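You operate a simulated robot arm through the tools that you are given. There is no shell and no other tool. Be economical: measure what you need, move in short steps, check, and stop when the job is done.

You run a simulated robot arm. Do the job below in one go: nothing can be reset, and whatever is moved stays where it is left.

## Task
Empty the orange pot's saucer into the grey bowl.
Fine: stand the pot on the grey mat meanwhile, spill nothing, put saucer and pot back; leave the other saucers.

It is judged by the outcome, as a careful person would: the job done as asked, and still so three seconds after it is handed in. It fails if anything else is knocked over, pushed out of place, dropped, spilled or broken.

## Robot
A 6-joint arm with a two-finger parallel gripper, fixed in place. Base frame: the origin is at the foot of the arm, x ahead of it, y to its left, z up; the work surface is at about z = 80. Units: cm, rad, N and s.
With the tool pointing down near the work surface it reaches from about 26 to 68 cm from the base axis. Its first joint turns from -1.152 to 1.152 rad. Payload 2.9 kg.
Tool frame: the origin (TCP) lies between the finger pads and is the grasp point; the fingertips stand 3 cm ahead of it; z points along the fingers, y is the line along which they close. Largest opening 11 cm; finger width 2, thickness 1; the body of the gripper, 4.8 by 11.2 cm, starts 5.5 cm behind the TCP.
Orientation is that of the tool frame in the base frame, as a unit quaternion [w, x, y, z]. With the fingers straight down and closing along the base's y, the tool's x points along the base's -x, its y along +y and its z along -z.

## Interface
- The arm moves only by the tool step_arm. Its argument "deltas" is a list of rows, each an object of numbers (a shift or turn left out is 0, a gripper value left out holds the last): "fingers": the gripper command, from -1 (fully open) to 1 (shut), values between in proportion; "x", "y", "z": the shift along the base's x, y, z in cm; "ax", "ay", "az": the turn, a rotation vector about the base's x, y, z in rad. In form: [{"fingers": .., "x": .., "y": .., "z": .., "ax": .., "ay": .., "az": ..}, ...]. A call has 1 to 10 rows; each row shifts and turns the commanded pose from where the row before left it. A row lasts 0.2 s, in which the tool goes at most 5 cm and 0.15 rad; a call with a longer step from one row to the next is refused whole, and so is a gripper value outside its range. Where a pose cannot be reached the arm comes as near as it can. A force on the tool above 40 N (or 10 N above the force at the start of the call, whichever is more), or a blocked arm, ends the call early, and 0.2 s more pass. The fingers move at their own pace (about 10.8 cm/s each) and stop on an object; they squeeze with about 42 N. The grip force told is the motor's: it shows also when the fingers shut on nothing. Time passes only in rows, and 0.2 s behind the last, so rows that do not move let the fingers close. The reply holds the time, the measured pose of the TCP, the force on the tool along the base axes, the opening and the grip force, in the units named above and with some noise.
- Cameras (640 x 400 px; columns grow to the right, rows downward): "scene" is fixed at [8.22, 45.12, 139.6]; the picture's right is [-0.77, -0.64, 0.00], its down [-0.28, 0.34, -0.90] and it looks along [0.58, -0.69, -0.44] (base axes); focal length 362 px, centre (320, 200). "wrist" rides on the gripper at [7.2, 1.7, -10.3] in the tool frame; the picture's right is [-0.23, 0.97, 0.00], its down [-0.76, -0.18, -0.62] and it looks along [-0.61, -0.14, 0.78] (tool axes); focal length 222 px, centre (320, 200). There is no depth. A picture from a camera that has moved, and an enlarged one, comes with that camera's place and axes in the base frame and with its lens. The place of the scene camera against the robot may be out by one fixed shift of up to 2.5 cm in any direction.
- capture(camera): a new picture of that camera. No time passes.
- inspect(camera, box): a new picture of the part [left, top, right, bottom] of that camera's present view, enlarged. No time passes.
- job_done(): hands the job in; it is judged then, once.

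Work in short steps. Places have to be worked out from the pictures, the camera data and where the tool is seen: move nearer, look again, correct. Check each grasp and each placing, and mend what went wrong. You have 120 turns and 76 pictures in all, those below and enlarged ones among them. Open the gripper and draw the arm clear of the work before you hand the job in, unless the task says otherwise; then end with one line.

The tools are called as name(argument=value, ...) on one line, values as JSON. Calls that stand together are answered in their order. step_arm: Moves the arm, as the interface text tells. Its arguments: {"type":"object","properties":{"deltas":{"type":"array","items":{"type":"object","properties":{"fingers":{"type":"number"},"x":{"type":"number"},"y":{"type":"number"},"z":{"type":"number"},"ax":{"type":"number"},"ay":{"type":"number"},"az":{"type":"number"}}}}},"required":["deltas"]} The other tools are called the same way: capture (camera) takes a picture; inspect (camera, box) takes an enlarged picture of a part of a camera's view; job_done () hands the job in.

At the start:

```text
clock: 0.0
ee_pos: [46.23, -17.77, 114.94]
tcp_rot: [0.0, 0.0, 1.0, 0.0]
force: [-0.7, -0.3, -0.2]
opening: 10.99
grip_force: 0.1
```

scene: 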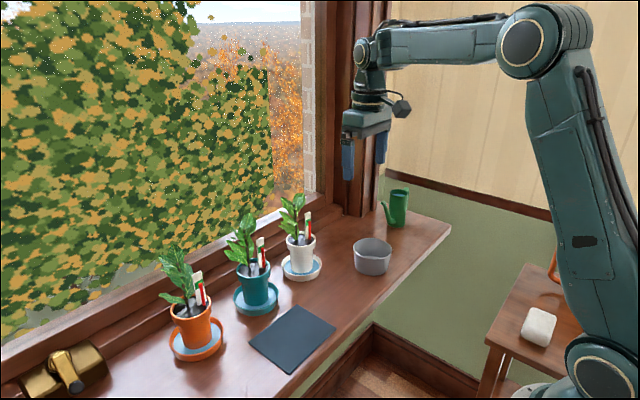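
wrist: 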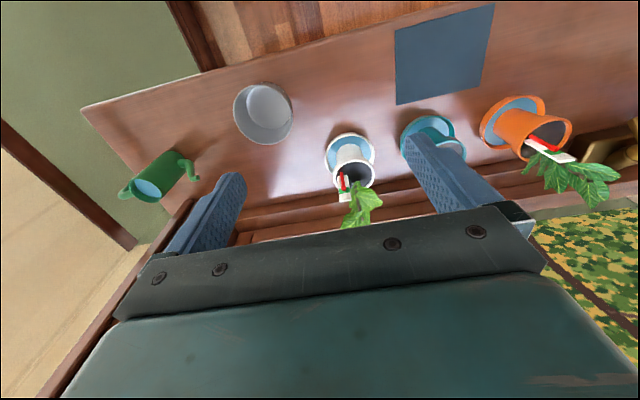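

I'll enlarge the areas around the pots and bowl to see sizes and obstacles before moving.

inspect(camera="scene", box=[130, 230, 290, 370])

inspect(camera="scene", box=[260, 180, 420, 290])

inspect(camera="wrist", box=[380, 0, 640, 210])

```text
2.86 times, centred on (210, 300) of scene
camera zoom: at [8.22, 45.12, 139.6], right [-0.77, -0.64, 0.0], down [-0.28, 0.34, -0.9], along [0.58, -0.69, -0.44], focal length 1033 px, centre (634, -86)
```

zoom: 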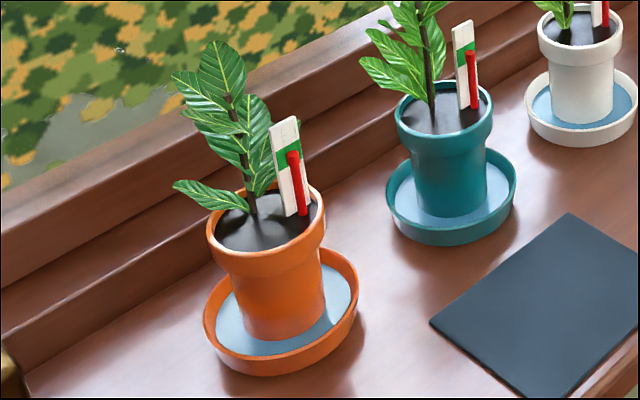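

```text
3.64 times, centred on (340, 235) of scene
camera zoom: at [8.22, 45.12, 139.6], right [-0.77, -0.64, 0.0], down [-0.28, 0.34, -0.9], along [0.58, -0.69, -0.44], focal length 1314 px, centre (247, 73)
```

zoom: 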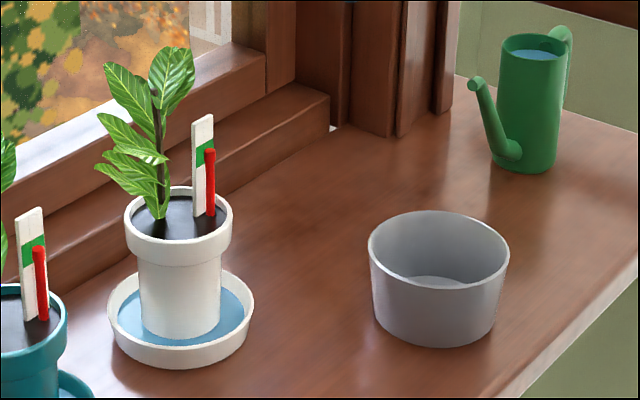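

```text
1.90 times, centred on (510, 105) of wrist
camera zoom: at [38.96, -16.07, 125.33], right [0.23, 0.97, 0.0], down [0.76, -0.18, 0.62], along [0.61, -0.14, -0.78], focal length 423 px, centre (-42, 381)
```

zoom: 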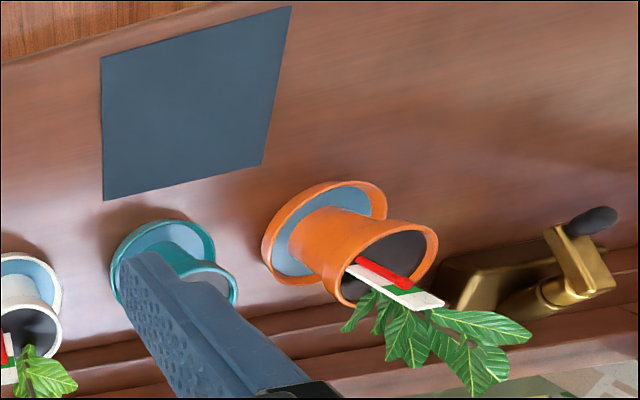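

Estimates after cross-checking the two cameras: orange pot and saucer near (62.5, 17.5), rim top about z 90, saucer Ø about 11. The mat centre is about (49, 3) and the bowl about (50, -29). I'll swing left in the clear zone and tilt the tool forward so I can grip the pot rim from the near side, under the plant.

step_arm(deltas=[{"fingers": -1, "y": 4, "z": -1, "ay": -0.15}, {"y": 4, "z": -1, "ay": -0.15}, {"y": 4, "z": -1, "ay": -0.15}, {"y": 4, "z": -1, "ay": -0.15}, {"y": 4, "z": -1, "ay": -0.15}, {"y": 4, "z": -1, "ay": -0.15}, {"y": 4, "z": -1}, {"y": 4, "z": -1}, {"y": 3.3, "z": -1}, {}])

capture(camera="wrist")

capture(camera="scene")

```text
clock: 2.2
ee_pos: [45.95, 17.48, 105.9]
tcp_rot: [0.435, 0.0, 0.901, 0.0]
force: [-0.5, 0.6, 0.3]
opening: 11.0
grip_force: 0.1
```

```text
70 pictures are left
camera wrist: at [33.43, 19.24, 106.65], right [0.14, 0.97, 0.18], down [-0.01, -0.18, 0.98], along [0.99, -0.14, -0.01], focal length 222 px, centre (320, 200)
```

wrist: 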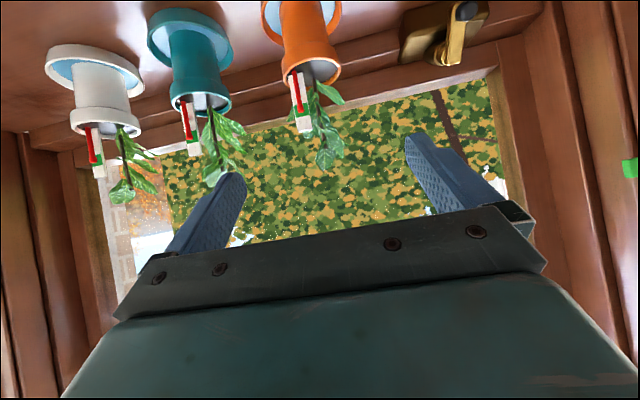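

```text
69 pictures are left
```

scene: 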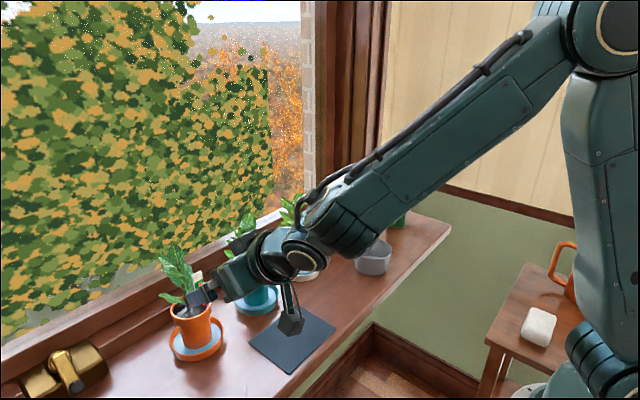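

The pot rim top centre works out at about (62.7, 17.3, 89.6). I'll go to a pregrasp 10 cm back along the tool axis and look again.

step_arm(deltas=[{"x": 1.5, "z": -1.85}, {"x": 1.5, "z": -1.85}, {"x": 1.5, "z": -1.85}, {"x": 1.5, "z": -1.85}, {"x": 1.5, "z": -1.85}, {"x": 1.4, "z": -1.75}, {}])

capture(camera="wrist")

inspect(camera="scene", box=[130, 230, 330, 380])

```text
clock: 3.8
ee_pos: [54.96, 17.47, 95.16]
tcp_rot: [0.434, -0.001, 0.901, 0.001]
force: [-0.4, -0.1, 0.2]
opening: 11.01
grip_force: 0.0
```

```text
68 pictures are left
camera wrist: at [42.34, 19.16, 95.83], right [0.14, 0.97, 0.18], down [-0.01, -0.18, 0.98], along [0.99, -0.14, -0.01], focal length 222 px, centre (320, 200)
```

wrist: 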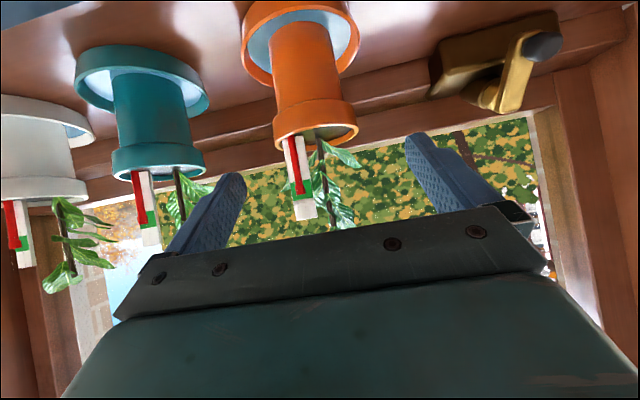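

```text
2.67 times, centred on (230, 305) of scene
camera zoom: at [8.22, 45.12, 139.6], right [-0.77, -0.64, 0.0], down [-0.28, 0.34, -0.9], along [0.58, -0.69, -0.44], focal length 964 px, centre (560, -80)
```

zoom: 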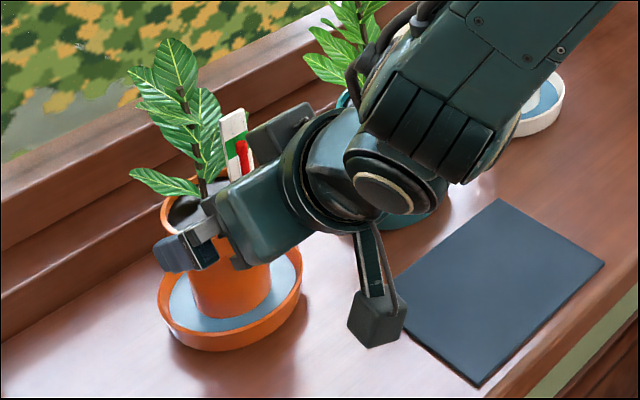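

Rim centre is about (63, 17.1, 89.2), with Ø about 7.9. I'll advance along the tool axis so the pads straddle the rim band, staying short of the label.

step_arm(deltas=[{"x": 1.4, "y": -0.37, "z": -1.24}, {"x": 1.4, "z": -1.24}, {"x": 1.4, "z": -1.24}, {"x": 1.4, "z": -1.24}, {}])

capture(camera="wrist")

inspect(camera="scene", box=[130, 230, 290, 370])

```text
clock: 5.0
ee_pos: [60.6, 17.14, 89.83]
tcp_rot: [0.435, 0.0, 0.901, 0.0]
force: [0.0, 0.6, -0.5]
opening: 11.03
grip_force: 0.1
```

```text
66 pictures are left
camera wrist: at [48.09, 18.81, 90.67], right [0.14, 0.97, 0.18], down [-0.01, -0.18, 0.98], along [0.99, -0.14, -0.01], focal length 222 px, centre (320, 200)
```

wrist: 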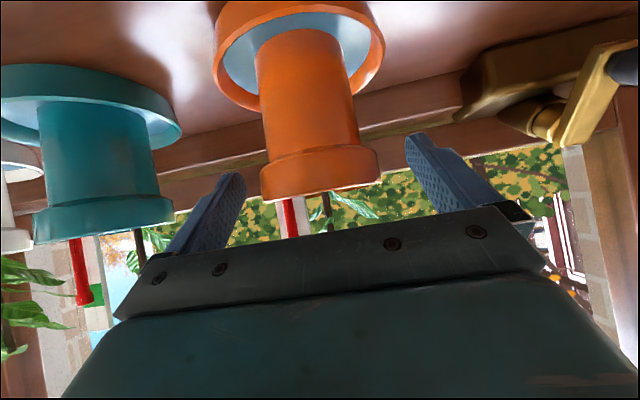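

```text
2.86 times, centred on (210, 300) of scene
camera zoom: at [8.22, 45.12, 139.6], right [-0.77, -0.64, 0.0], down [-0.28, 0.34, -0.9], along [0.58, -0.69, -0.44], focal length 1033 px, centre (634, -86)
```

zoom: 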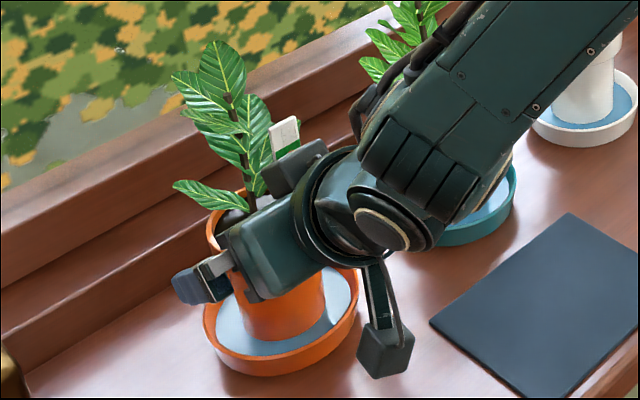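

The rim is at x about 63 with its band at z 87.7–89.7, centred on y about 16.9. I'll make the final small advance and close.

step_arm(deltas=[{"x": 0.75, "y": -0.1, "z": -0.25}, {"x": 0.75, "y": -0.1, "z": -0.25}, {}, {"fingers": 0.0}, {"fingers": 0.2}, {"fingers": 1}, {"fingers": 1}, {}])

capture(camera="wrist")

```text
clock: 6.8
ee_pos: [62.06, 16.92, 89.43]
tcp_rot: [0.435, -0.001, 0.901, 0.0]
force: [1.2, -0.8, -0.4]
opening: 7.75
grip_force: 42.0
```

```text
64 pictures are left
camera wrist: at [49.59, 18.68, 90.23], right [0.14, 0.97, 0.18], down [-0.01, -0.18, 0.98], along [0.99, -0.14, -0.01], focal length 222 px, centre (320, 200)
```

wrist: 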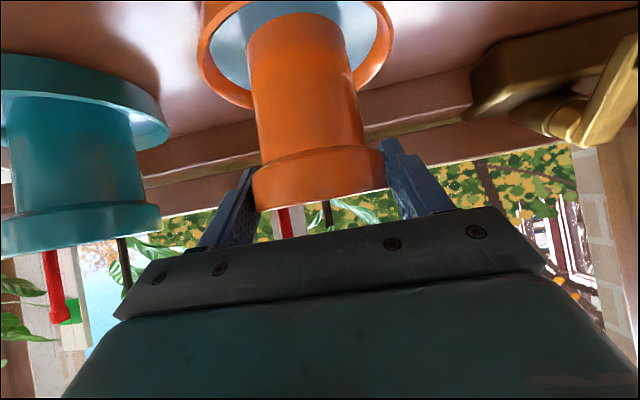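

Gripped at 7.75 cm, evenly on the rim. I'll lift straight up slowly.

step_arm(deltas=[{"z": 0.5}, {"z": 0.7}, {"z": 0.8}, {"z": 1}, {"z": 1}, {"z": 1}, {"z": 1}, {"z": 1}, {"z": 1}, {}])

capture(camera="wrist")

inspect(camera="scene", box=[130, 190, 330, 380])

```text
clock: 9.0
ee_pos: [62.18, 17.0, 97.39]
tcp_rot: [0.435, 0.0, 0.9, 0.0]
force: [0.1, 0.2, -6.0]
opening: 7.75
grip_force: 41.7
```

```text
63 pictures are left
camera wrist: at [49.62, 18.58, 98.25], right [0.14, 0.97, 0.18], down [-0.01, -0.18, 0.98], along [0.99, -0.14, -0.01], focal length 222 px, centre (320, 200)
```

wrist: 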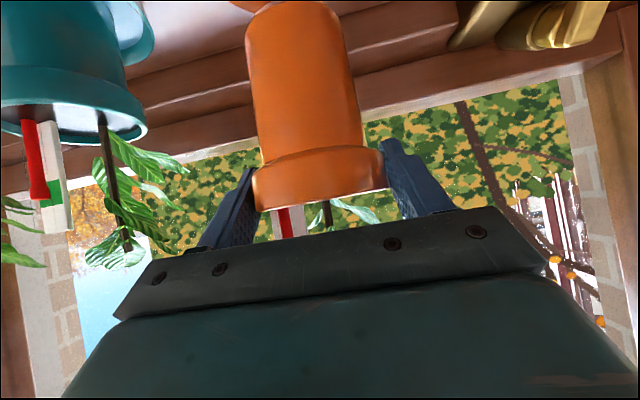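

```text
2.11 times, centred on (230, 285) of scene
camera zoom: at [8.23, 45.12, 139.6], right [-0.77, -0.64, 0.0], down [-0.28, 0.34, -0.9], along [0.58, -0.69, -0.44], focal length 761 px, centre (510, 21)
```

zoom: 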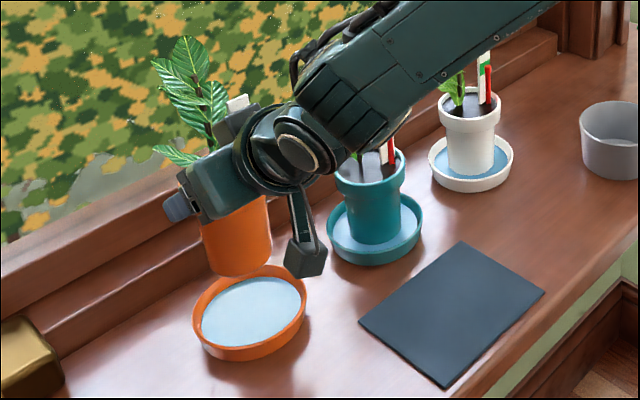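

The pot hangs upright and clear, weighing about 6 N. I'll move it back toward the robot first, then right over the mat.

step_arm(deltas=[{"x": -1}, {"x": -2}, {"x": -2}, {"x": -2}, {"x": -2}, {"x": -2}, {"x": -1.6, "y": -1}, {"x": -1, "y": -2}, {"x": -0.5, "y": -2}, {"y": -1}])

step_arm(deltas=[{"y": -1}, {"y": -2}, {"y": -2}, {"y": -1.8}, {"y": -1}, {}, {}])

capture(camera="scene")

capture(camera="wrist")

```text
clock: 11.2
ee_pos: [48.05, 10.99, 97.66]
tcp_rot: [0.434, 0.0, 0.901, 0.0]
force: [-0.9, 0.1, -4.8]
opening: 7.75
grip_force: 42.3
```

```text
clock: 12.8
ee_pos: [48.06, 3.3, 97.66]
tcp_rot: [0.434, 0.0, 0.901, 0.0]
force: [0.3, -0.3, -5.8]
opening: 7.76
grip_force: 42.0
```

```text
61 pictures are left
```

scene: 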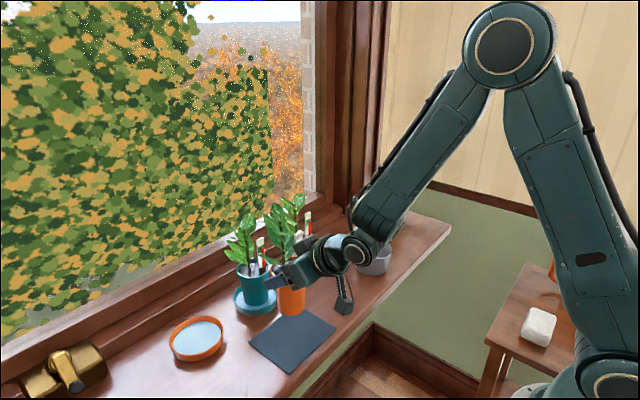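

```text
60 pictures are left
camera wrist: at [35.52, 4.96, 98.32], right [0.14, 0.97, 0.18], down [-0.01, -0.18, 0.98], along [0.99, -0.14, -0.01], focal length 222 px, centre (320, 200)
```

wrist: 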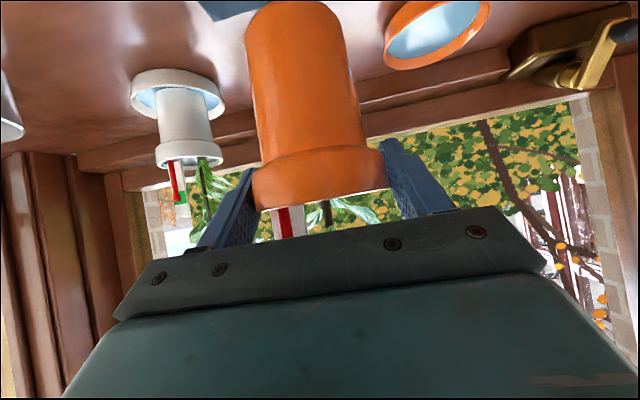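

The pot is above the mat. I'll lower it to just above contact.

step_arm(deltas=[{"z": -1}, {"z": -1.5}, {"z": -1.5}, {"z": -1.5}, {"z": -1.2}, {"z": -0.6}, {"z": -0.3}, {}])

inspect(camera="scene", box=[220, 200, 400, 380])

```text
clock: 14.6
ee_pos: [48.05, 3.23, 89.84]
tcp_rot: [0.434, 0.0, 0.901, 0.0]
force: [0.2, 0.5, -5.9]
opening: 7.72
grip_force: 41.8
```

```text
2.22 times, centred on (310, 290) of scene
camera zoom: at [8.23, 45.12, 139.6], right [-0.77, -0.64, 0.0], down [-0.28, 0.34, -0.9], along [0.58, -0.69, -0.44], focal length 803 px, centre (342, 0)
```

zoom: 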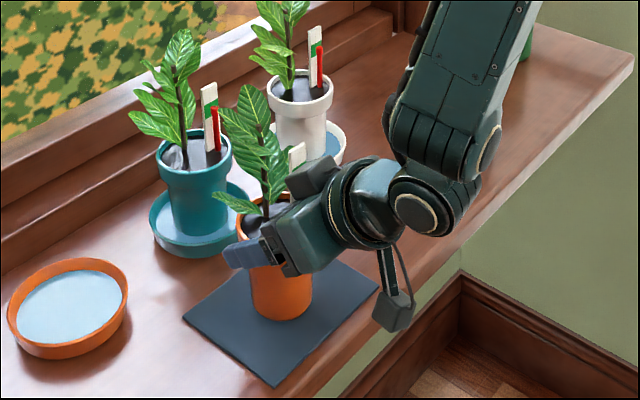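

It's over the mat centre. I'll lower in small steps, watching for contact.

step_arm(deltas=[{"z": -0.2}, {"z": -0.15}, {"z": -0.1}, {}])

```text
clock: 15.6
ee_pos: [48.04, 3.27, 89.6]
tcp_rot: [0.435, 0.0, 0.901, 0.0]
force: [-11.3, 0.8, 12.2]
opening: 7.77
grip_force: 41.9
```

Contact at z about 89.6. I'll ease off the small overpress, then open.

step_arm(deltas=[{"z": 0.15}, {}])

```text
clock: 16.2
ee_pos: [48.06, 3.25, 89.67]
tcp_rot: [0.435, 0.0, 0.901, 0.0]
force: [-0.8, 0.3, -5.6]
opening: 7.77
grip_force: 41.9
```

step_arm(deltas=[{"z": -0.08}, {}, {"fingers": -0.5}, {"fingers": -0.8}, {"fingers": -1}, {}])

capture(camera="wrist")

```text
clock: 17.6
ee_pos: [48.13, 3.14, 89.54]
tcp_rot: [0.434, 0.0, 0.901, 0.0]
force: [-0.1, -0.9, -0.4]
opening: 11.01
grip_force: 0.0
```

```text
58 pictures are left
camera wrist: at [35.56, 4.87, 90.35], right [0.14, 0.97, 0.18], down [-0.01, -0.18, 0.98], along [0.99, -0.14, -0.01], focal length 222 px, centre (320, 200)
```

wrist: 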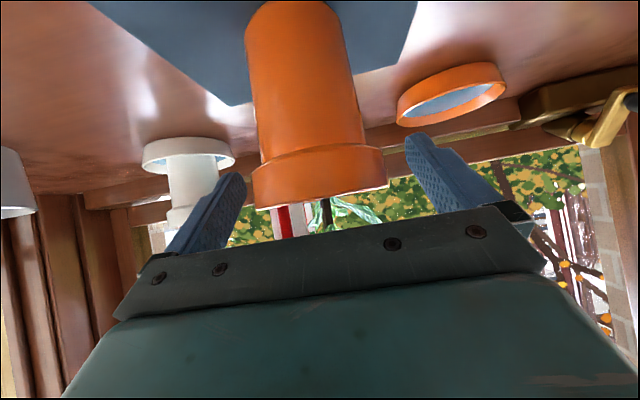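

The pot stands on the mat, released. I'll back off along the tool axis, then rise and swing left.

step_arm(deltas=[{"x": -1.2, "z": 0.95}, {"x": -1.6, "z": 1.25}, {"x": -1.6, "z": 1.25}, {"x": -1.6, "z": 1.25}, {"x": -1.2, "z": 2}, {"z": 3}, {"z": 4}, {"z": 4}, {"z": 4}, {}])

capture(camera="scene")

```text
clock: 19.8
ee_pos: [41.02, 3.31, 111.15]
tcp_rot: [0.434, 0.0, 0.901, 0.001]
force: [0.6, -0.4, 0.0]
opening: 11.0
grip_force: 0.0
```

```text
57 pictures are left
```

scene: 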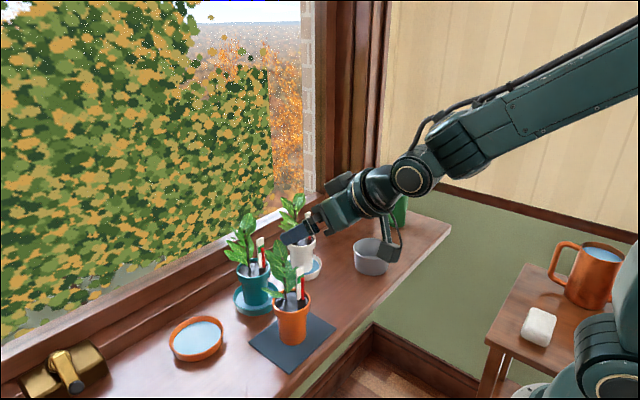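

The pot stands upright on the mat. I'll move left and bring the tool back to vertical near the saucer's left side, then look.

step_arm(deltas=[{"y": 4}, {"y": 4}, {"y": 4, "ay": 0.15}, {"y": 4, "ay": 0.15, "x": 2}, {"y": 3.5, "ay": 0.15, "x": 3}, {"ay": 0.15, "x": 3}, {"ay": 0.15, "x": 3}, {"ay": 0.15, "x": 3, "z": -2}, {"x": 2, "z": -3}, {}])

capture(camera="wrist")

```text
clock: 22.0
ee_pos: [56.96, 22.55, 106.22]
tcp_rot: [-0.002, 0.0, 1.0, 0.0]
force: [-1.0, 0.3, -0.5]
opening: 11.01
grip_force: 0.0
```

```text
56 pictures are left
camera wrist: at [49.75, 24.19, 116.62], right [0.23, 0.97, 0.0], down [0.76, -0.18, 0.62], along [0.61, -0.14, -0.78], focal length 222 px, centre (320, 200)
```

wrist: 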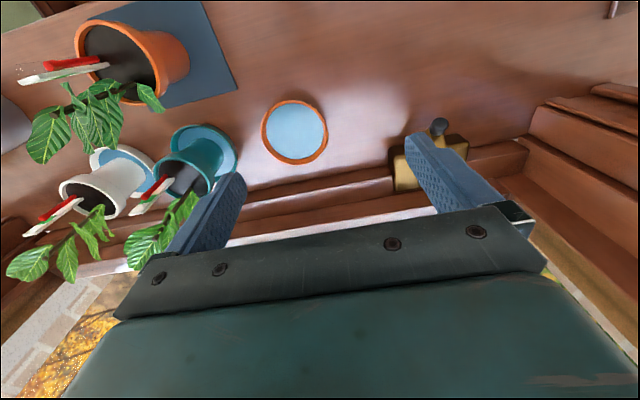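

Saucer centre is about (62.3, 17.3) with outer radius about 5.4, so its left wall is at y about 22.5. I'll move above it with a narrowed opening and descend to z 90 for a check.

step_arm(deltas=[{"fingers": 0.3, "x": 1.5, "z": -2}, {"x": 1.5, "z": -2}, {"x": 1.4, "z": -3}, {"x": 0.9, "z": -3}, {"z": -3}, {"z": -2}, {"z": -1}, {}])

capture(camera="wrist")

inspect(camera="scene", box=[130, 270, 270, 370])

```text
clock: 23.8
ee_pos: [62.08, 22.65, 90.19]
tcp_rot: [0.0, 0.0, 1.0, 0.0]
force: [0.2, 0.5, 0.3]
opening: 3.85
grip_force: 0.1
```

```text
55 pictures are left
camera wrist: at [54.9, 24.3, 100.58], right [0.23, 0.97, 0.0], down [0.76, -0.18, 0.62], along [0.61, -0.14, -0.78], focal length 222 px, centre (320, 200)
```

wrist: 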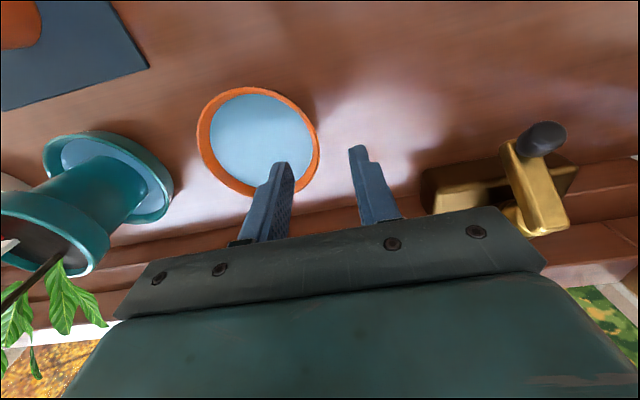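

```text
4.00 times, centred on (200, 320) of scene
camera zoom: at [8.22, 45.12, 139.6], right [-0.77, -0.64, 0.0], down [-0.28, 0.34, -0.9], along [0.58, -0.69, -0.44], focal length 1446 px, centre (800, -280)
```

zoom: 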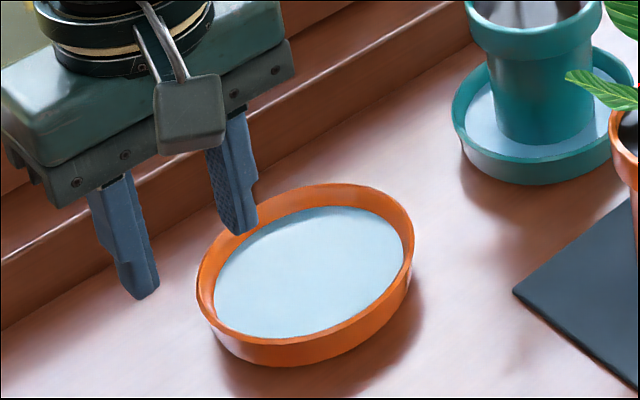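

The inner finger lines up just inside the left wall. I'll shift y by -0.25 and descend until the tips are just below the rim.

step_arm(deltas=[{"y": -0.25, "z": -1.5}, {"z": -1.5}, {"z": -1}, {"z": -0.7}, {"z": -0.5}, {}])

inspect(camera="scene", box=[130, 270, 270, 370])

inspect(camera="wrist", box=[160, 60, 460, 250])

```text
clock: 25.2
ee_pos: [62.08, 22.52, 85.01]
tcp_rot: [0.0, 0.0, 1.0, 0.0]
force: [1.1, -0.5, -0.2]
opening: 3.83
grip_force: 0.1
```

```text
4.00 times, centred on (200, 320) of scene
camera zoom: at [8.22, 45.12, 139.6], right [-0.77, -0.64, 0.0], down [-0.28, 0.34, -0.9], along [0.58, -0.69, -0.44], focal length 1446 px, centre (800, -280)
```

zoom: 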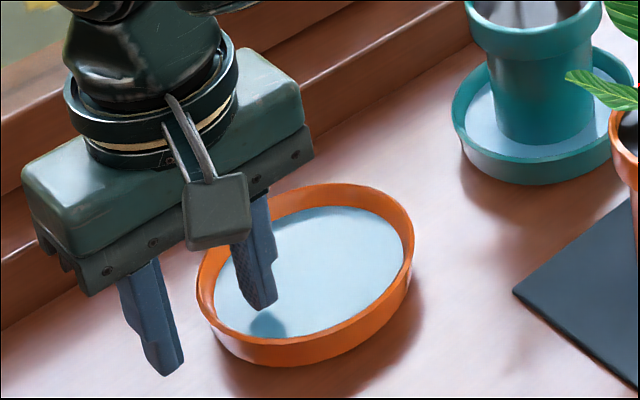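

```text
2.11 times, centred on (310, 155) of wrist
camera zoom: at [54.97, 24.1, 95.38], right [0.23, 0.97, 0.0], down [0.76, -0.18, 0.62], along [0.61, -0.14, -0.78], focal length 468 px, centre (341, 295)
```

zoom: 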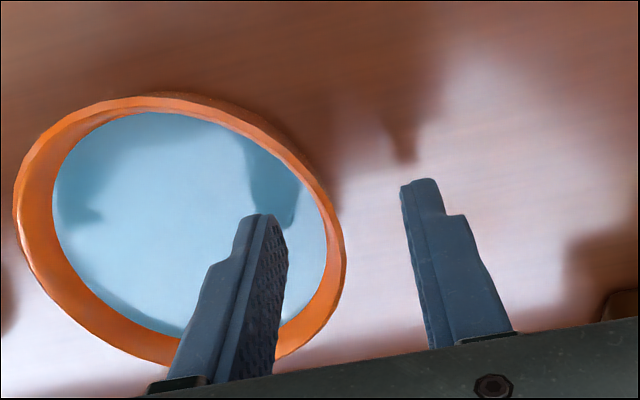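

The fingers straddle the left wall centrally. I'll descend another 0.9 cm and check the force.

step_arm(deltas=[{"z": -0.5}, {"z": -0.4}, {}])

inspect(camera="scene", box=[150, 300, 250, 370])

```text
clock: 26.0
ee_pos: [62.02, 22.37, 84.02]
tcp_rot: [-0.001, 0.0, 1.0, 0.0]
force: [0.1, -0.1, -0.2]
opening: 3.83
grip_force: 0.1
```

```text
5.71 times, centred on (200, 335) of scene
camera zoom: at [8.22, 45.12, 139.6], right [-0.77, -0.64, 0.0], down [-0.28, 0.34, -0.9], along [0.58, -0.69, -0.44], focal length 2066 px, centre (1006, -571)
```

zoom: 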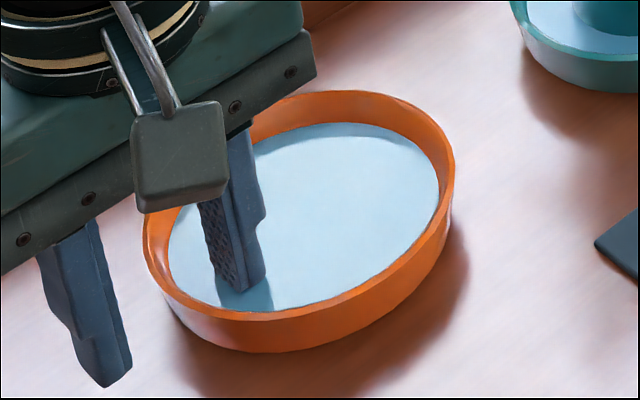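

The tip is right at the water surface. I'll go 0.3 cm lower for better wall overlap, watching for floor contact.

step_arm(deltas=[{"z": -0.15}, {"z": -0.15}, {}])

```text
clock: 26.8
ee_pos: [62.05, 22.42, 83.75]
tcp_rot: [0.0, -0.001, 1.0, 0.0]
force: [-0.1, -0.3, -1.6]
opening: 3.85
grip_force: 0.1
```

No contact so far. I'll close gradually onto the wall.

step_arm(deltas=[{"fingers": 0.42}, {"fingers": 0.5}, {"fingers": 0.58}, {"fingers": 0.66}, {"fingers": 0.74}, {"fingers": 0.82}, {"fingers": 0.9}, {"fingers": 1.0}, {}])

inspect(camera="scene", box=[130, 280, 260, 370])

inspect(camera="wrist", box=[160, 60, 460, 250])

```text
clock: 28.8
ee_pos: [62.06, 22.5, 83.93]
tcp_rot: [0.0, 0.0, 1.0, 0.001]
force: [-0.9, 1.0, 8.2]
opening: 0.48
grip_force: 41.9
```

```text
4.44 times, centred on (195, 325) of scene
camera zoom: at [8.2, 45.11, 139.6], right [-0.77, -0.64, 0.0], down [-0.28, 0.34, -0.9], along [0.58, -0.69, -0.44], focal length 1607 px, centre (876, -356)
```

zoom: 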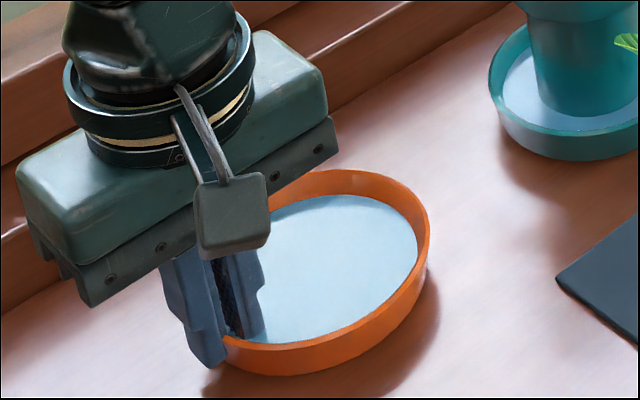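

```text
2.11 times, centred on (310, 155) of wrist
camera zoom: at [54.93, 24.15, 94.23], right [0.23, 0.97, 0.0], down [0.76, -0.18, 0.62], along [0.61, -0.14, -0.78], focal length 468 px, centre (341, 295)
```

zoom: 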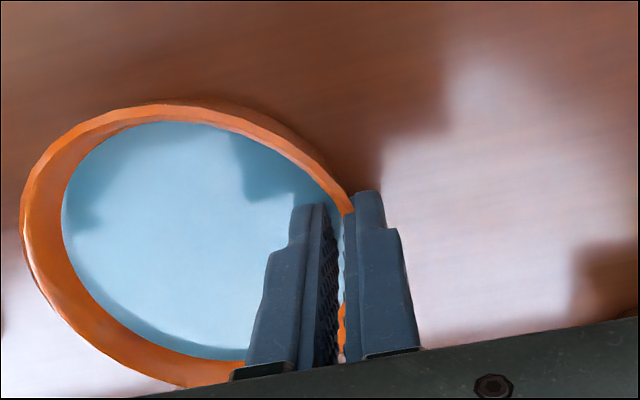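

Wall pinched at 0.48 cm. I'll lift slowly by about 1.5 cm and check that the saucer stays level.

step_arm(deltas=[{"z": 0.2}, {"z": 0.2}, {"z": 0.3}, {"z": 0.4}, {"z": 0.4}, {}, {}])

inspect(camera="scene", box=[130, 280, 260, 370])

inspect(camera="wrist", box=[160, 60, 460, 250])

```text
clock: 30.4
ee_pos: [62.28, 22.39, 85.23]
tcp_rot: [-0.001, 0.0, 1.0, 0.0]
force: [-0.2, 0.1, -0.8]
opening: 0.26
grip_force: 42.2
```

```text
4.44 times, centred on (195, 325) of scene
camera zoom: at [8.22, 45.12, 139.6], right [-0.77, -0.64, 0.0], down [-0.28, 0.34, -0.9], along [0.58, -0.69, -0.44], focal length 1607 px, centre (876, -356)
```

zoom: 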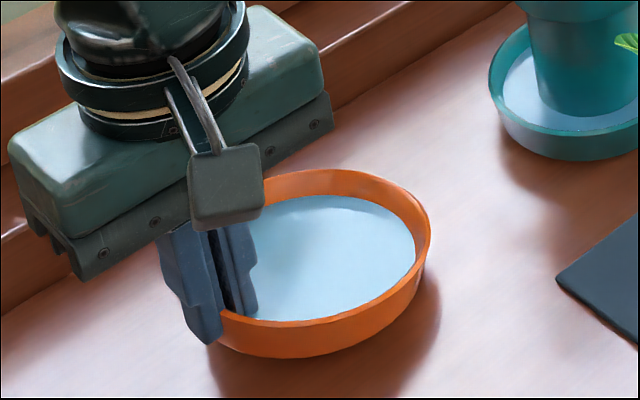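

```text
2.11 times, centred on (310, 155) of wrist
camera zoom: at [54.95, 24.14, 95.6], right [0.23, 0.97, 0.0], down [0.76, -0.18, 0.62], along [0.61, -0.14, -0.78], focal length 468 px, centre (341, 295)
```

zoom: 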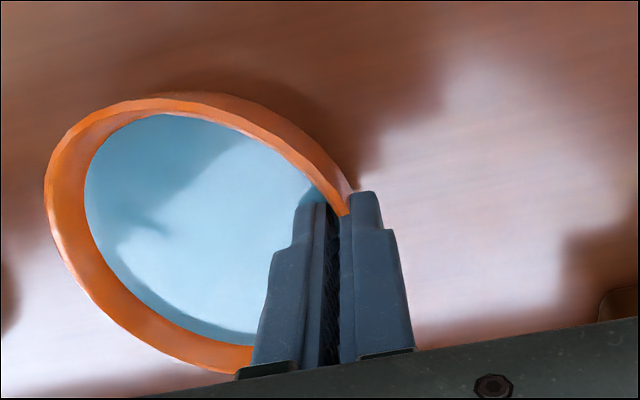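

The pinch may have tilted the saucer, because the flared wall aligned with the pads. I'll look closely before lifting further.

inspect(camera="scene", box=[165, 310, 230, 360])

capture(camera="wrist")

```text
8.00 times, centred on (198, 335) of scene
camera zoom: at [8.22, 45.12, 139.6], right [-0.77, -0.64, 0.0], down [-0.28, 0.34, -0.9], along [0.58, -0.69, -0.44], focal length 2892 px, centre (1300, -880)
```

zoom: 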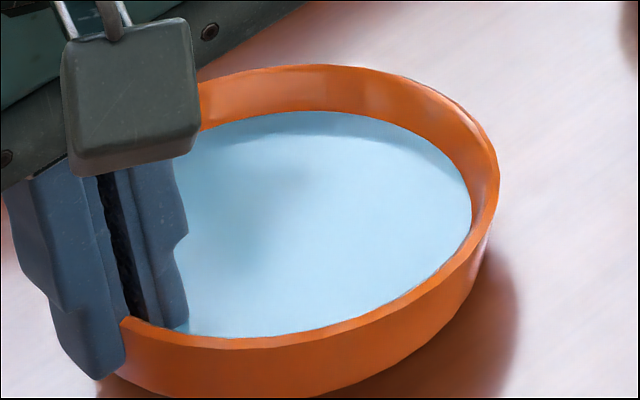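

```text
45 pictures are left
camera wrist: at [54.95, 24.14, 95.6], right [0.23, 0.97, 0.0], down [0.76, -0.18, 0.62], along [0.61, -0.14, -0.78], focal length 222 px, centre (320, 200)
```

wrist: 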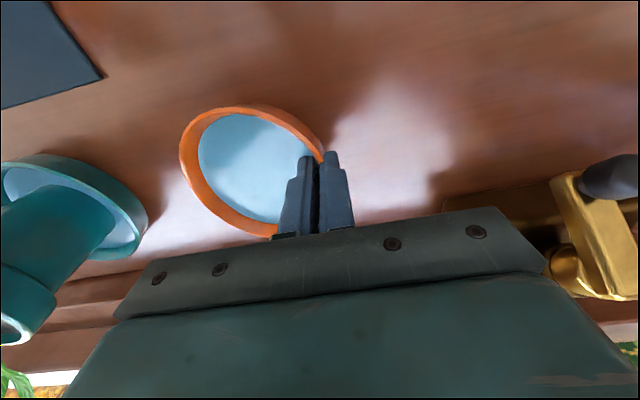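

The rim ellipse is flatter than before: the saucer droops toward -y by roughly 8–12° because the flared wall seated on the pads. I'll counter-rotate the tool about x by -0.15, slowly, while rising a little.

step_arm(deltas=[{"ax": -0.03, "z": 0.1}, {"ax": -0.04, "z": 0.2}, {"ax": -0.04, "z": 0.2}, {"ax": -0.04, "z": 0.2}, {"z": 0.3}, {}])

inspect(camera="scene", box=[150, 295, 250, 365])

inspect(camera="wrist", box=[160, 60, 460, 250])

```text
clock: 31.8
ee_pos: [61.29, 23.02, 86.23]
tcp_rot: [0.001, 0.0, 0.997, -0.074]
force: [-0.5, -0.6, -1.0]
opening: 0.26
grip_force: 42.6
out of reach, approached as far as the arm can: row 4
```

```text
5.71 times, centred on (200, 330) of scene
camera zoom: at [8.22, 45.12, 139.6], right [-0.77, -0.64, 0.0], down [-0.28, 0.34, -0.9], along [0.58, -0.69, -0.44], focal length 2066 px, centre (1006, -543)
```

zoom: 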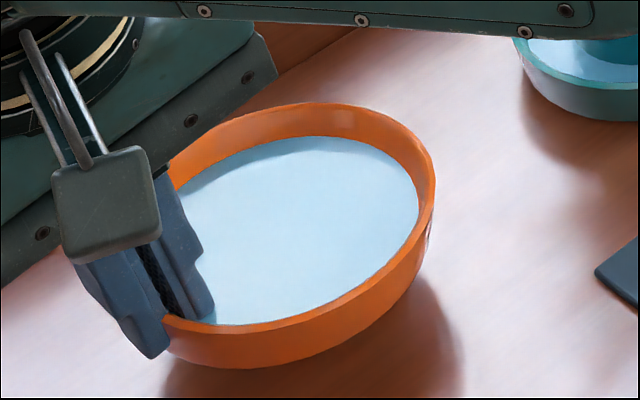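

```text
2.11 times, centred on (310, 155) of wrist
camera zoom: at [54.01, 26.28, 96.16], right [0.23, 0.96, -0.14], down [0.76, -0.08, 0.64], along [0.61, -0.26, -0.75], focal length 468 px, centre (341, 295)
```

zoom: 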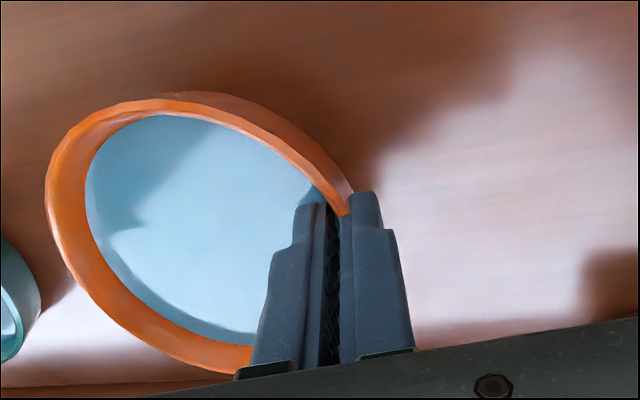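

The saucer is now level; its rim ellipse matches the resting shape. It's at the reach limit, so I'll raise it gently while pulling back toward the robot.

step_arm(deltas=[{"z": 0.5, "x": -0.3}, {"z": 1, "x": -0.6}, {"z": 1.5, "x": -0.9}, {"z": 2, "x": -1}, {"z": 2, "x": -1}, {"z": 2, "x": -1}, {"z": 2, "x": -1}, {"z": 2, "x": -1}, {"z": 1.5, "x": -0.6}, {"z": 1, "x": -0.4}])

capture(camera="scene")

```text
clock: 34.0
ee_pos: [53.25, 22.93, 101.69]
tcp_rot: [0.0, 0.001, 0.997, -0.075]
force: [0.2, -0.1, -0.4]
opening: 0.25
grip_force: 41.9
```

```text
42 pictures are left
```

scene: 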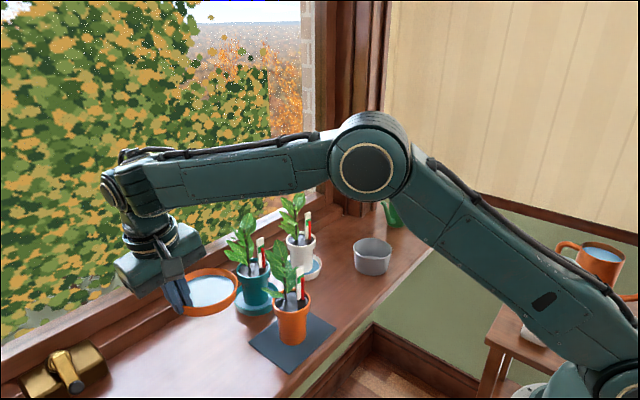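

Nothing spilled. I'll continue up to z about 114, then start crossing right above plant height.

step_arm(deltas=[{"z": 1}, {"z": 1.5}, {"z": 2}, {"z": 2}, {"z": 2, "y": -0.5}, {"z": 1.5, "y": -1}, {"z": 1, "y": -1.5}, {"z": 0.8, "y": -2}, {"y": -2}, {"y": -2}])

step_arm(deltas=[{"y": -2}, {"y": -2}, {"y": -2}, {"y": -2}, {"y": -2}, {"y": -2}, {"y": -2}, {"y": -2}, {"y": -2}, {"y": -2}])

capture(camera="wrist")

```text
clock: 36.2
ee_pos: [51.69, 15.21, 108.84]
tcp_rot: [0.0, 0.0, 0.997, -0.075]
force: [0.1, -0.5, -0.7]
opening: 0.27
grip_force: 42.3
out of reach, approached as far as the arm can: row 3, 4, 5, 6
```

```text
clock: 38.4
ee_pos: [51.81, -4.7, 109.15]
tcp_rot: [0.0, -0.001, 0.997, -0.075]
force: [-0.8, -0.6, -0.7]
opening: 0.25
grip_force: 41.6
```

```text
41 pictures are left
camera wrist: at [44.6, -1.53, 119.04], right [0.23, 0.96, -0.14], down [0.76, -0.08, 0.64], along [0.61, -0.26, -0.75], focal length 222 px, centre (320, 200)
```

wrist: 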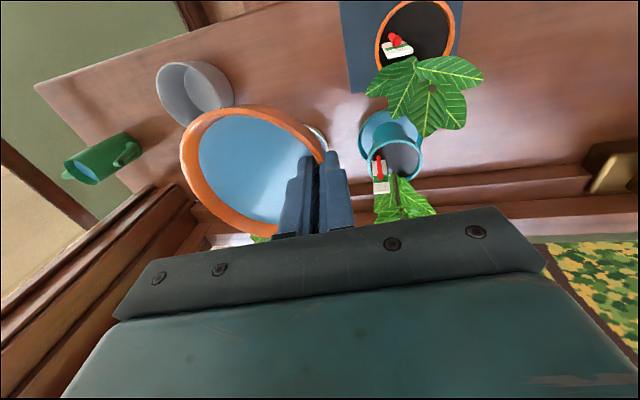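

Crossing is clear and the saucer is still full and level. The bowl centre is about (48.3, -27.5). I'll continue until the saucer's near lip is over the bowl, then view.

step_arm(deltas=[{"y": -2}, {"y": -2}, {"y": -2, "x": 0.4}, {"y": -2, "x": 0.4}, {"y": -2, "x": 0.4}, {"y": -2, "x": 0.4}, {"y": -2, "x": 0.2}, {"y": -1.5}, {"y": -1}, {"y": -0.6}])

capture(camera="wrist")

inspect(camera="scene", box=[240, 100, 460, 300])

```text
clock: 40.6
ee_pos: [53.66, -21.72, 108.96]
tcp_rot: [-0.001, -0.001, 0.997, -0.074]
force: [-0.1, 0.7, -1.3]
opening: 0.27
grip_force: 41.9
```

```text
40 pictures are left
camera wrist: at [46.37, -18.62, 118.92], right [0.23, 0.96, -0.14], down [0.76, -0.08, 0.64], along [0.61, -0.26, -0.75], focal length 222 px, centre (320, 200)
```

wrist: 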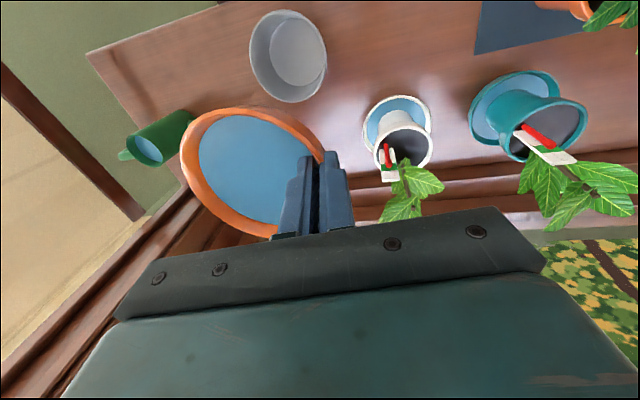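

```text
2.00 times, centred on (350, 200) of scene
camera zoom: at [8.22, 45.12, 139.6], right [-0.77, -0.64, 0.0], down [-0.28, 0.34, -0.9], along [0.58, -0.69, -0.44], focal length 723 px, centre (260, 200)
```

zoom: 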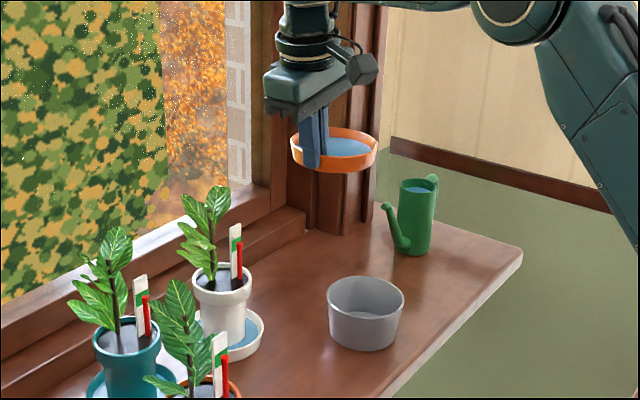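

Bowl centre is about (48.6, -28), rim z about 86, radius about 5. I'll shift slightly and descend gently until the saucer is just above the bowl.

step_arm(deltas=[{"z": -0.8, "y": -0.3}, {"z": -1.5, "y": -0.4, "x": 0.3}, {"z": -2, "x": 0.3}, {"z": -2}, {"z": -2}, {"z": -2}, {"z": -2}, {"z": -1.5}, {"z": -1}, {}])

inspect(camera="scene", box=[290, 150, 450, 290])

capture(camera="wrist")

```text
clock: 42.8
ee_pos: [54.04, -22.57, 94.21]
tcp_rot: [0.001, 0.0, 0.997, -0.074]
force: [-0.4, 0.2, -0.5]
opening: 0.26
grip_force: 41.4
```

```text
2.86 times, centred on (370, 220) of scene
camera zoom: at [8.22, 45.12, 139.6], right [-0.77, -0.64, 0.0], down [-0.28, 0.34, -0.9], along [0.58, -0.69, -0.44], focal length 1033 px, centre (177, 143)
```

zoom: 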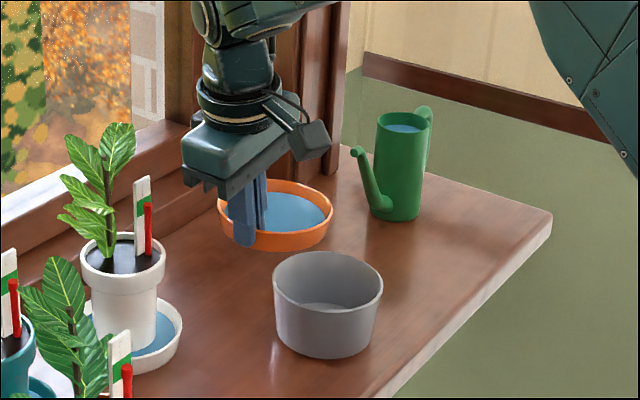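

```text
37 pictures are left
camera wrist: at [46.99, -19.32, 104.05], right [0.23, 0.96, -0.14], down [0.76, -0.08, 0.64], along [0.61, -0.26, -0.75], focal length 222 px, centre (320, 200)
```

wrist: 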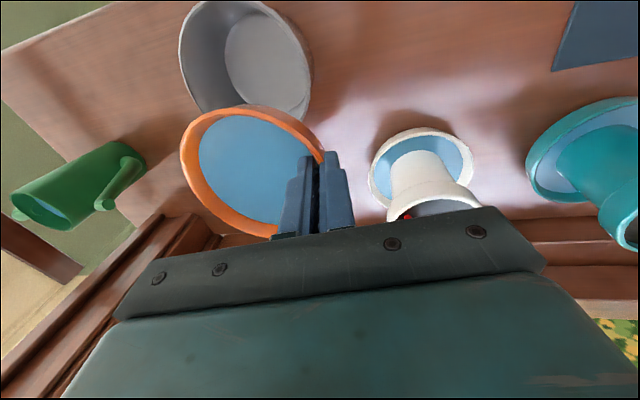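

The near lip is above the bowl centre. I'll lower 2.4 cm and begin a slow tilt pivoting about that lip.

step_arm(deltas=[{"z": -0.8, "y": 0.1}, {"z": -0.8, "y": 0.1}, {"z": -0.8}, {}, {"x": -0.115, "z": 0.259, "ay": -0.05}, {"x": -0.115, "z": 0.259, "ay": -0.05}, {"x": -0.115, "z": 0.259, "ay": -0.05}, {}])

inspect(camera="scene", box=[290, 150, 450, 290])

```text
clock: 44.6
ee_pos: [53.77, -22.34, 92.45]
tcp_rot: [0.075, 0.005, 0.994, -0.074]
force: [0.5, 0.4, -1.4]
opening: 0.26
grip_force: 41.5
```

```text
2.86 times, centred on (370, 220) of scene
camera zoom: at [8.22, 45.12, 139.6], right [-0.77, -0.64, 0.0], down [-0.28, 0.34, -0.9], along [0.58, -0.69, -0.44], focal length 1033 px, centre (177, 143)
```

zoom: 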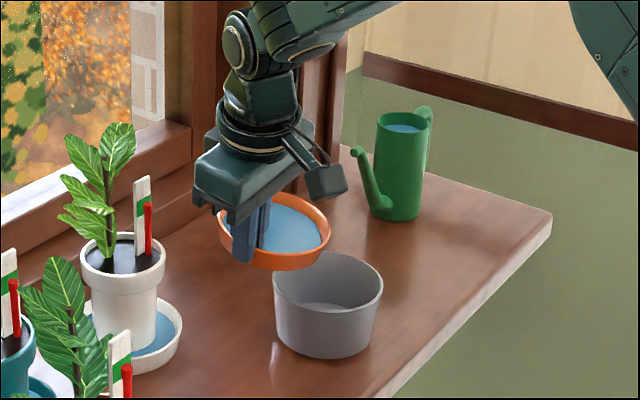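

The lip is over the bowl. I'll continue tilting slowly.

step_arm(deltas=[{"x": -0.152, "z": 0.239, "ay": -0.05}, {"x": -0.152, "z": 0.239, "ay": -0.05}, {"x": -0.152, "z": 0.239, "ay": -0.05}, {"x": -0.186, "z": 0.214, "ay": -0.05}, {"x": -0.186, "z": 0.214, "ay": -0.05}, {"x": -0.186, "z": 0.214, "ay": -0.05}, {}])

inspect(camera="scene", box=[290, 150, 450, 290])

```text
clock: 46.2
ee_pos: [52.81, -22.3, 93.82]
tcp_rot: [0.223, 0.016, 0.972, -0.072]
force: [1.1, -0.1, -0.8]
opening: 0.25
grip_force: 41.7
```

```text
2.86 times, centred on (370, 220) of scene
camera zoom: at [8.22, 45.12, 139.6], right [-0.77, -0.64, 0.0], down [-0.28, 0.34, -0.9], along [0.58, -0.69, -0.44], focal length 1033 px, centre (177, 143)
```

zoom: 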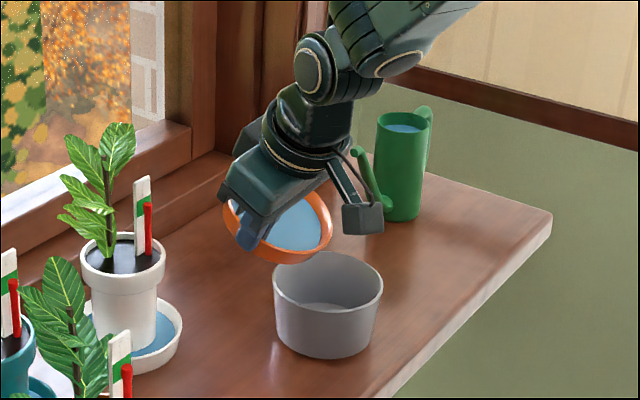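

The lip still projects into the bowl's interior. I'll continue the pivot to about 0.9 rad.

step_arm(deltas=[{"x": -0.216, "z": 0.184, "ay": -0.05}, {"x": -0.216, "z": 0.184, "ay": -0.05}, {"x": -0.216, "z": 0.184, "ay": -0.05}, {"x": -0.241, "z": 0.149, "ay": -0.05}, {"x": -0.241, "z": 0.149, "ay": -0.05}, {"x": -0.241, "z": 0.149, "ay": -0.05}, {}])

inspect(camera="scene", box=[290, 150, 450, 290])

```text
clock: 47.8
ee_pos: [51.34, -22.27, 94.86]
tcp_rot: [0.365, 0.027, 0.928, -0.069]
force: [-0.3, -0.1, -1.8]
opening: 0.27
grip_force: 41.4
```

```text
2.86 times, centred on (370, 220) of scene
camera zoom: at [8.22, 45.12, 139.6], right [-0.77, -0.64, 0.0], down [-0.28, 0.34, -0.9], along [0.58, -0.69, -0.44], focal length 1033 px, centre (177, 143)
```

zoom: 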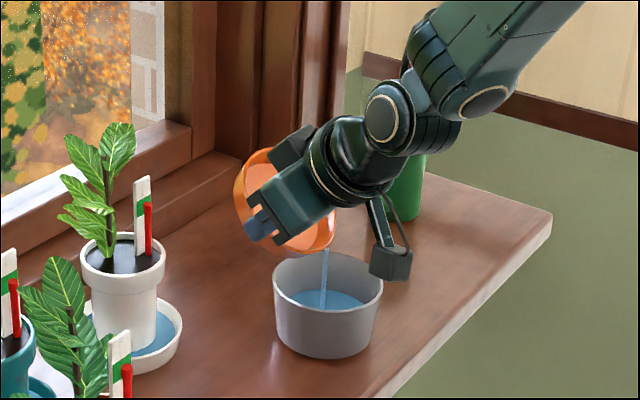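

The stream lands in the middle of the bowl. I'll continue tilting to empty the saucer completely.

step_arm(deltas=[{"x": -0.261, "z": 0.112, "ay": -0.05}, {"x": -0.261, "z": 0.112, "ay": -0.05}, {"x": -0.261, "z": 0.112, "ay": -0.05}, {"x": -0.274, "z": 0.071, "ay": -0.05}, {"x": -0.274, "z": 0.071, "ay": -0.05}, {"x": -0.274, "z": 0.071, "ay": -0.05}, {"x": -0.28, "z": 0.03, "ay": -0.05}, {"x": -0.28, "z": 0.03, "ay": -0.05}, {"x": -0.28, "z": 0.03, "ay": -0.05}, {}])

inspect(camera="scene", box=[290, 150, 450, 290])

```text
clock: 50.0
ee_pos: [49.01, -22.32, 95.32]
tcp_rot: [0.562, 0.042, 0.824, -0.062]
force: [0.7, 0.6, -0.4]
opening: 0.25
grip_force: 42.2
```

```text
2.86 times, centred on (370, 220) of scene
camera zoom: at [8.22, 45.12, 139.6], right [-0.77, -0.64, 0.0], down [-0.28, 0.34, -0.9], along [0.58, -0.69, -0.44], focal length 1033 px, centre (177, 143)
```

zoom: 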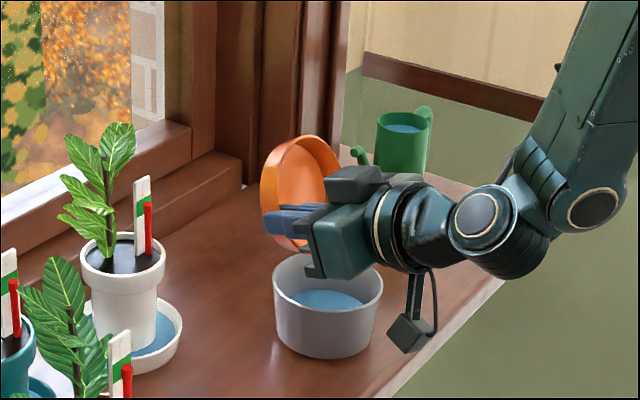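

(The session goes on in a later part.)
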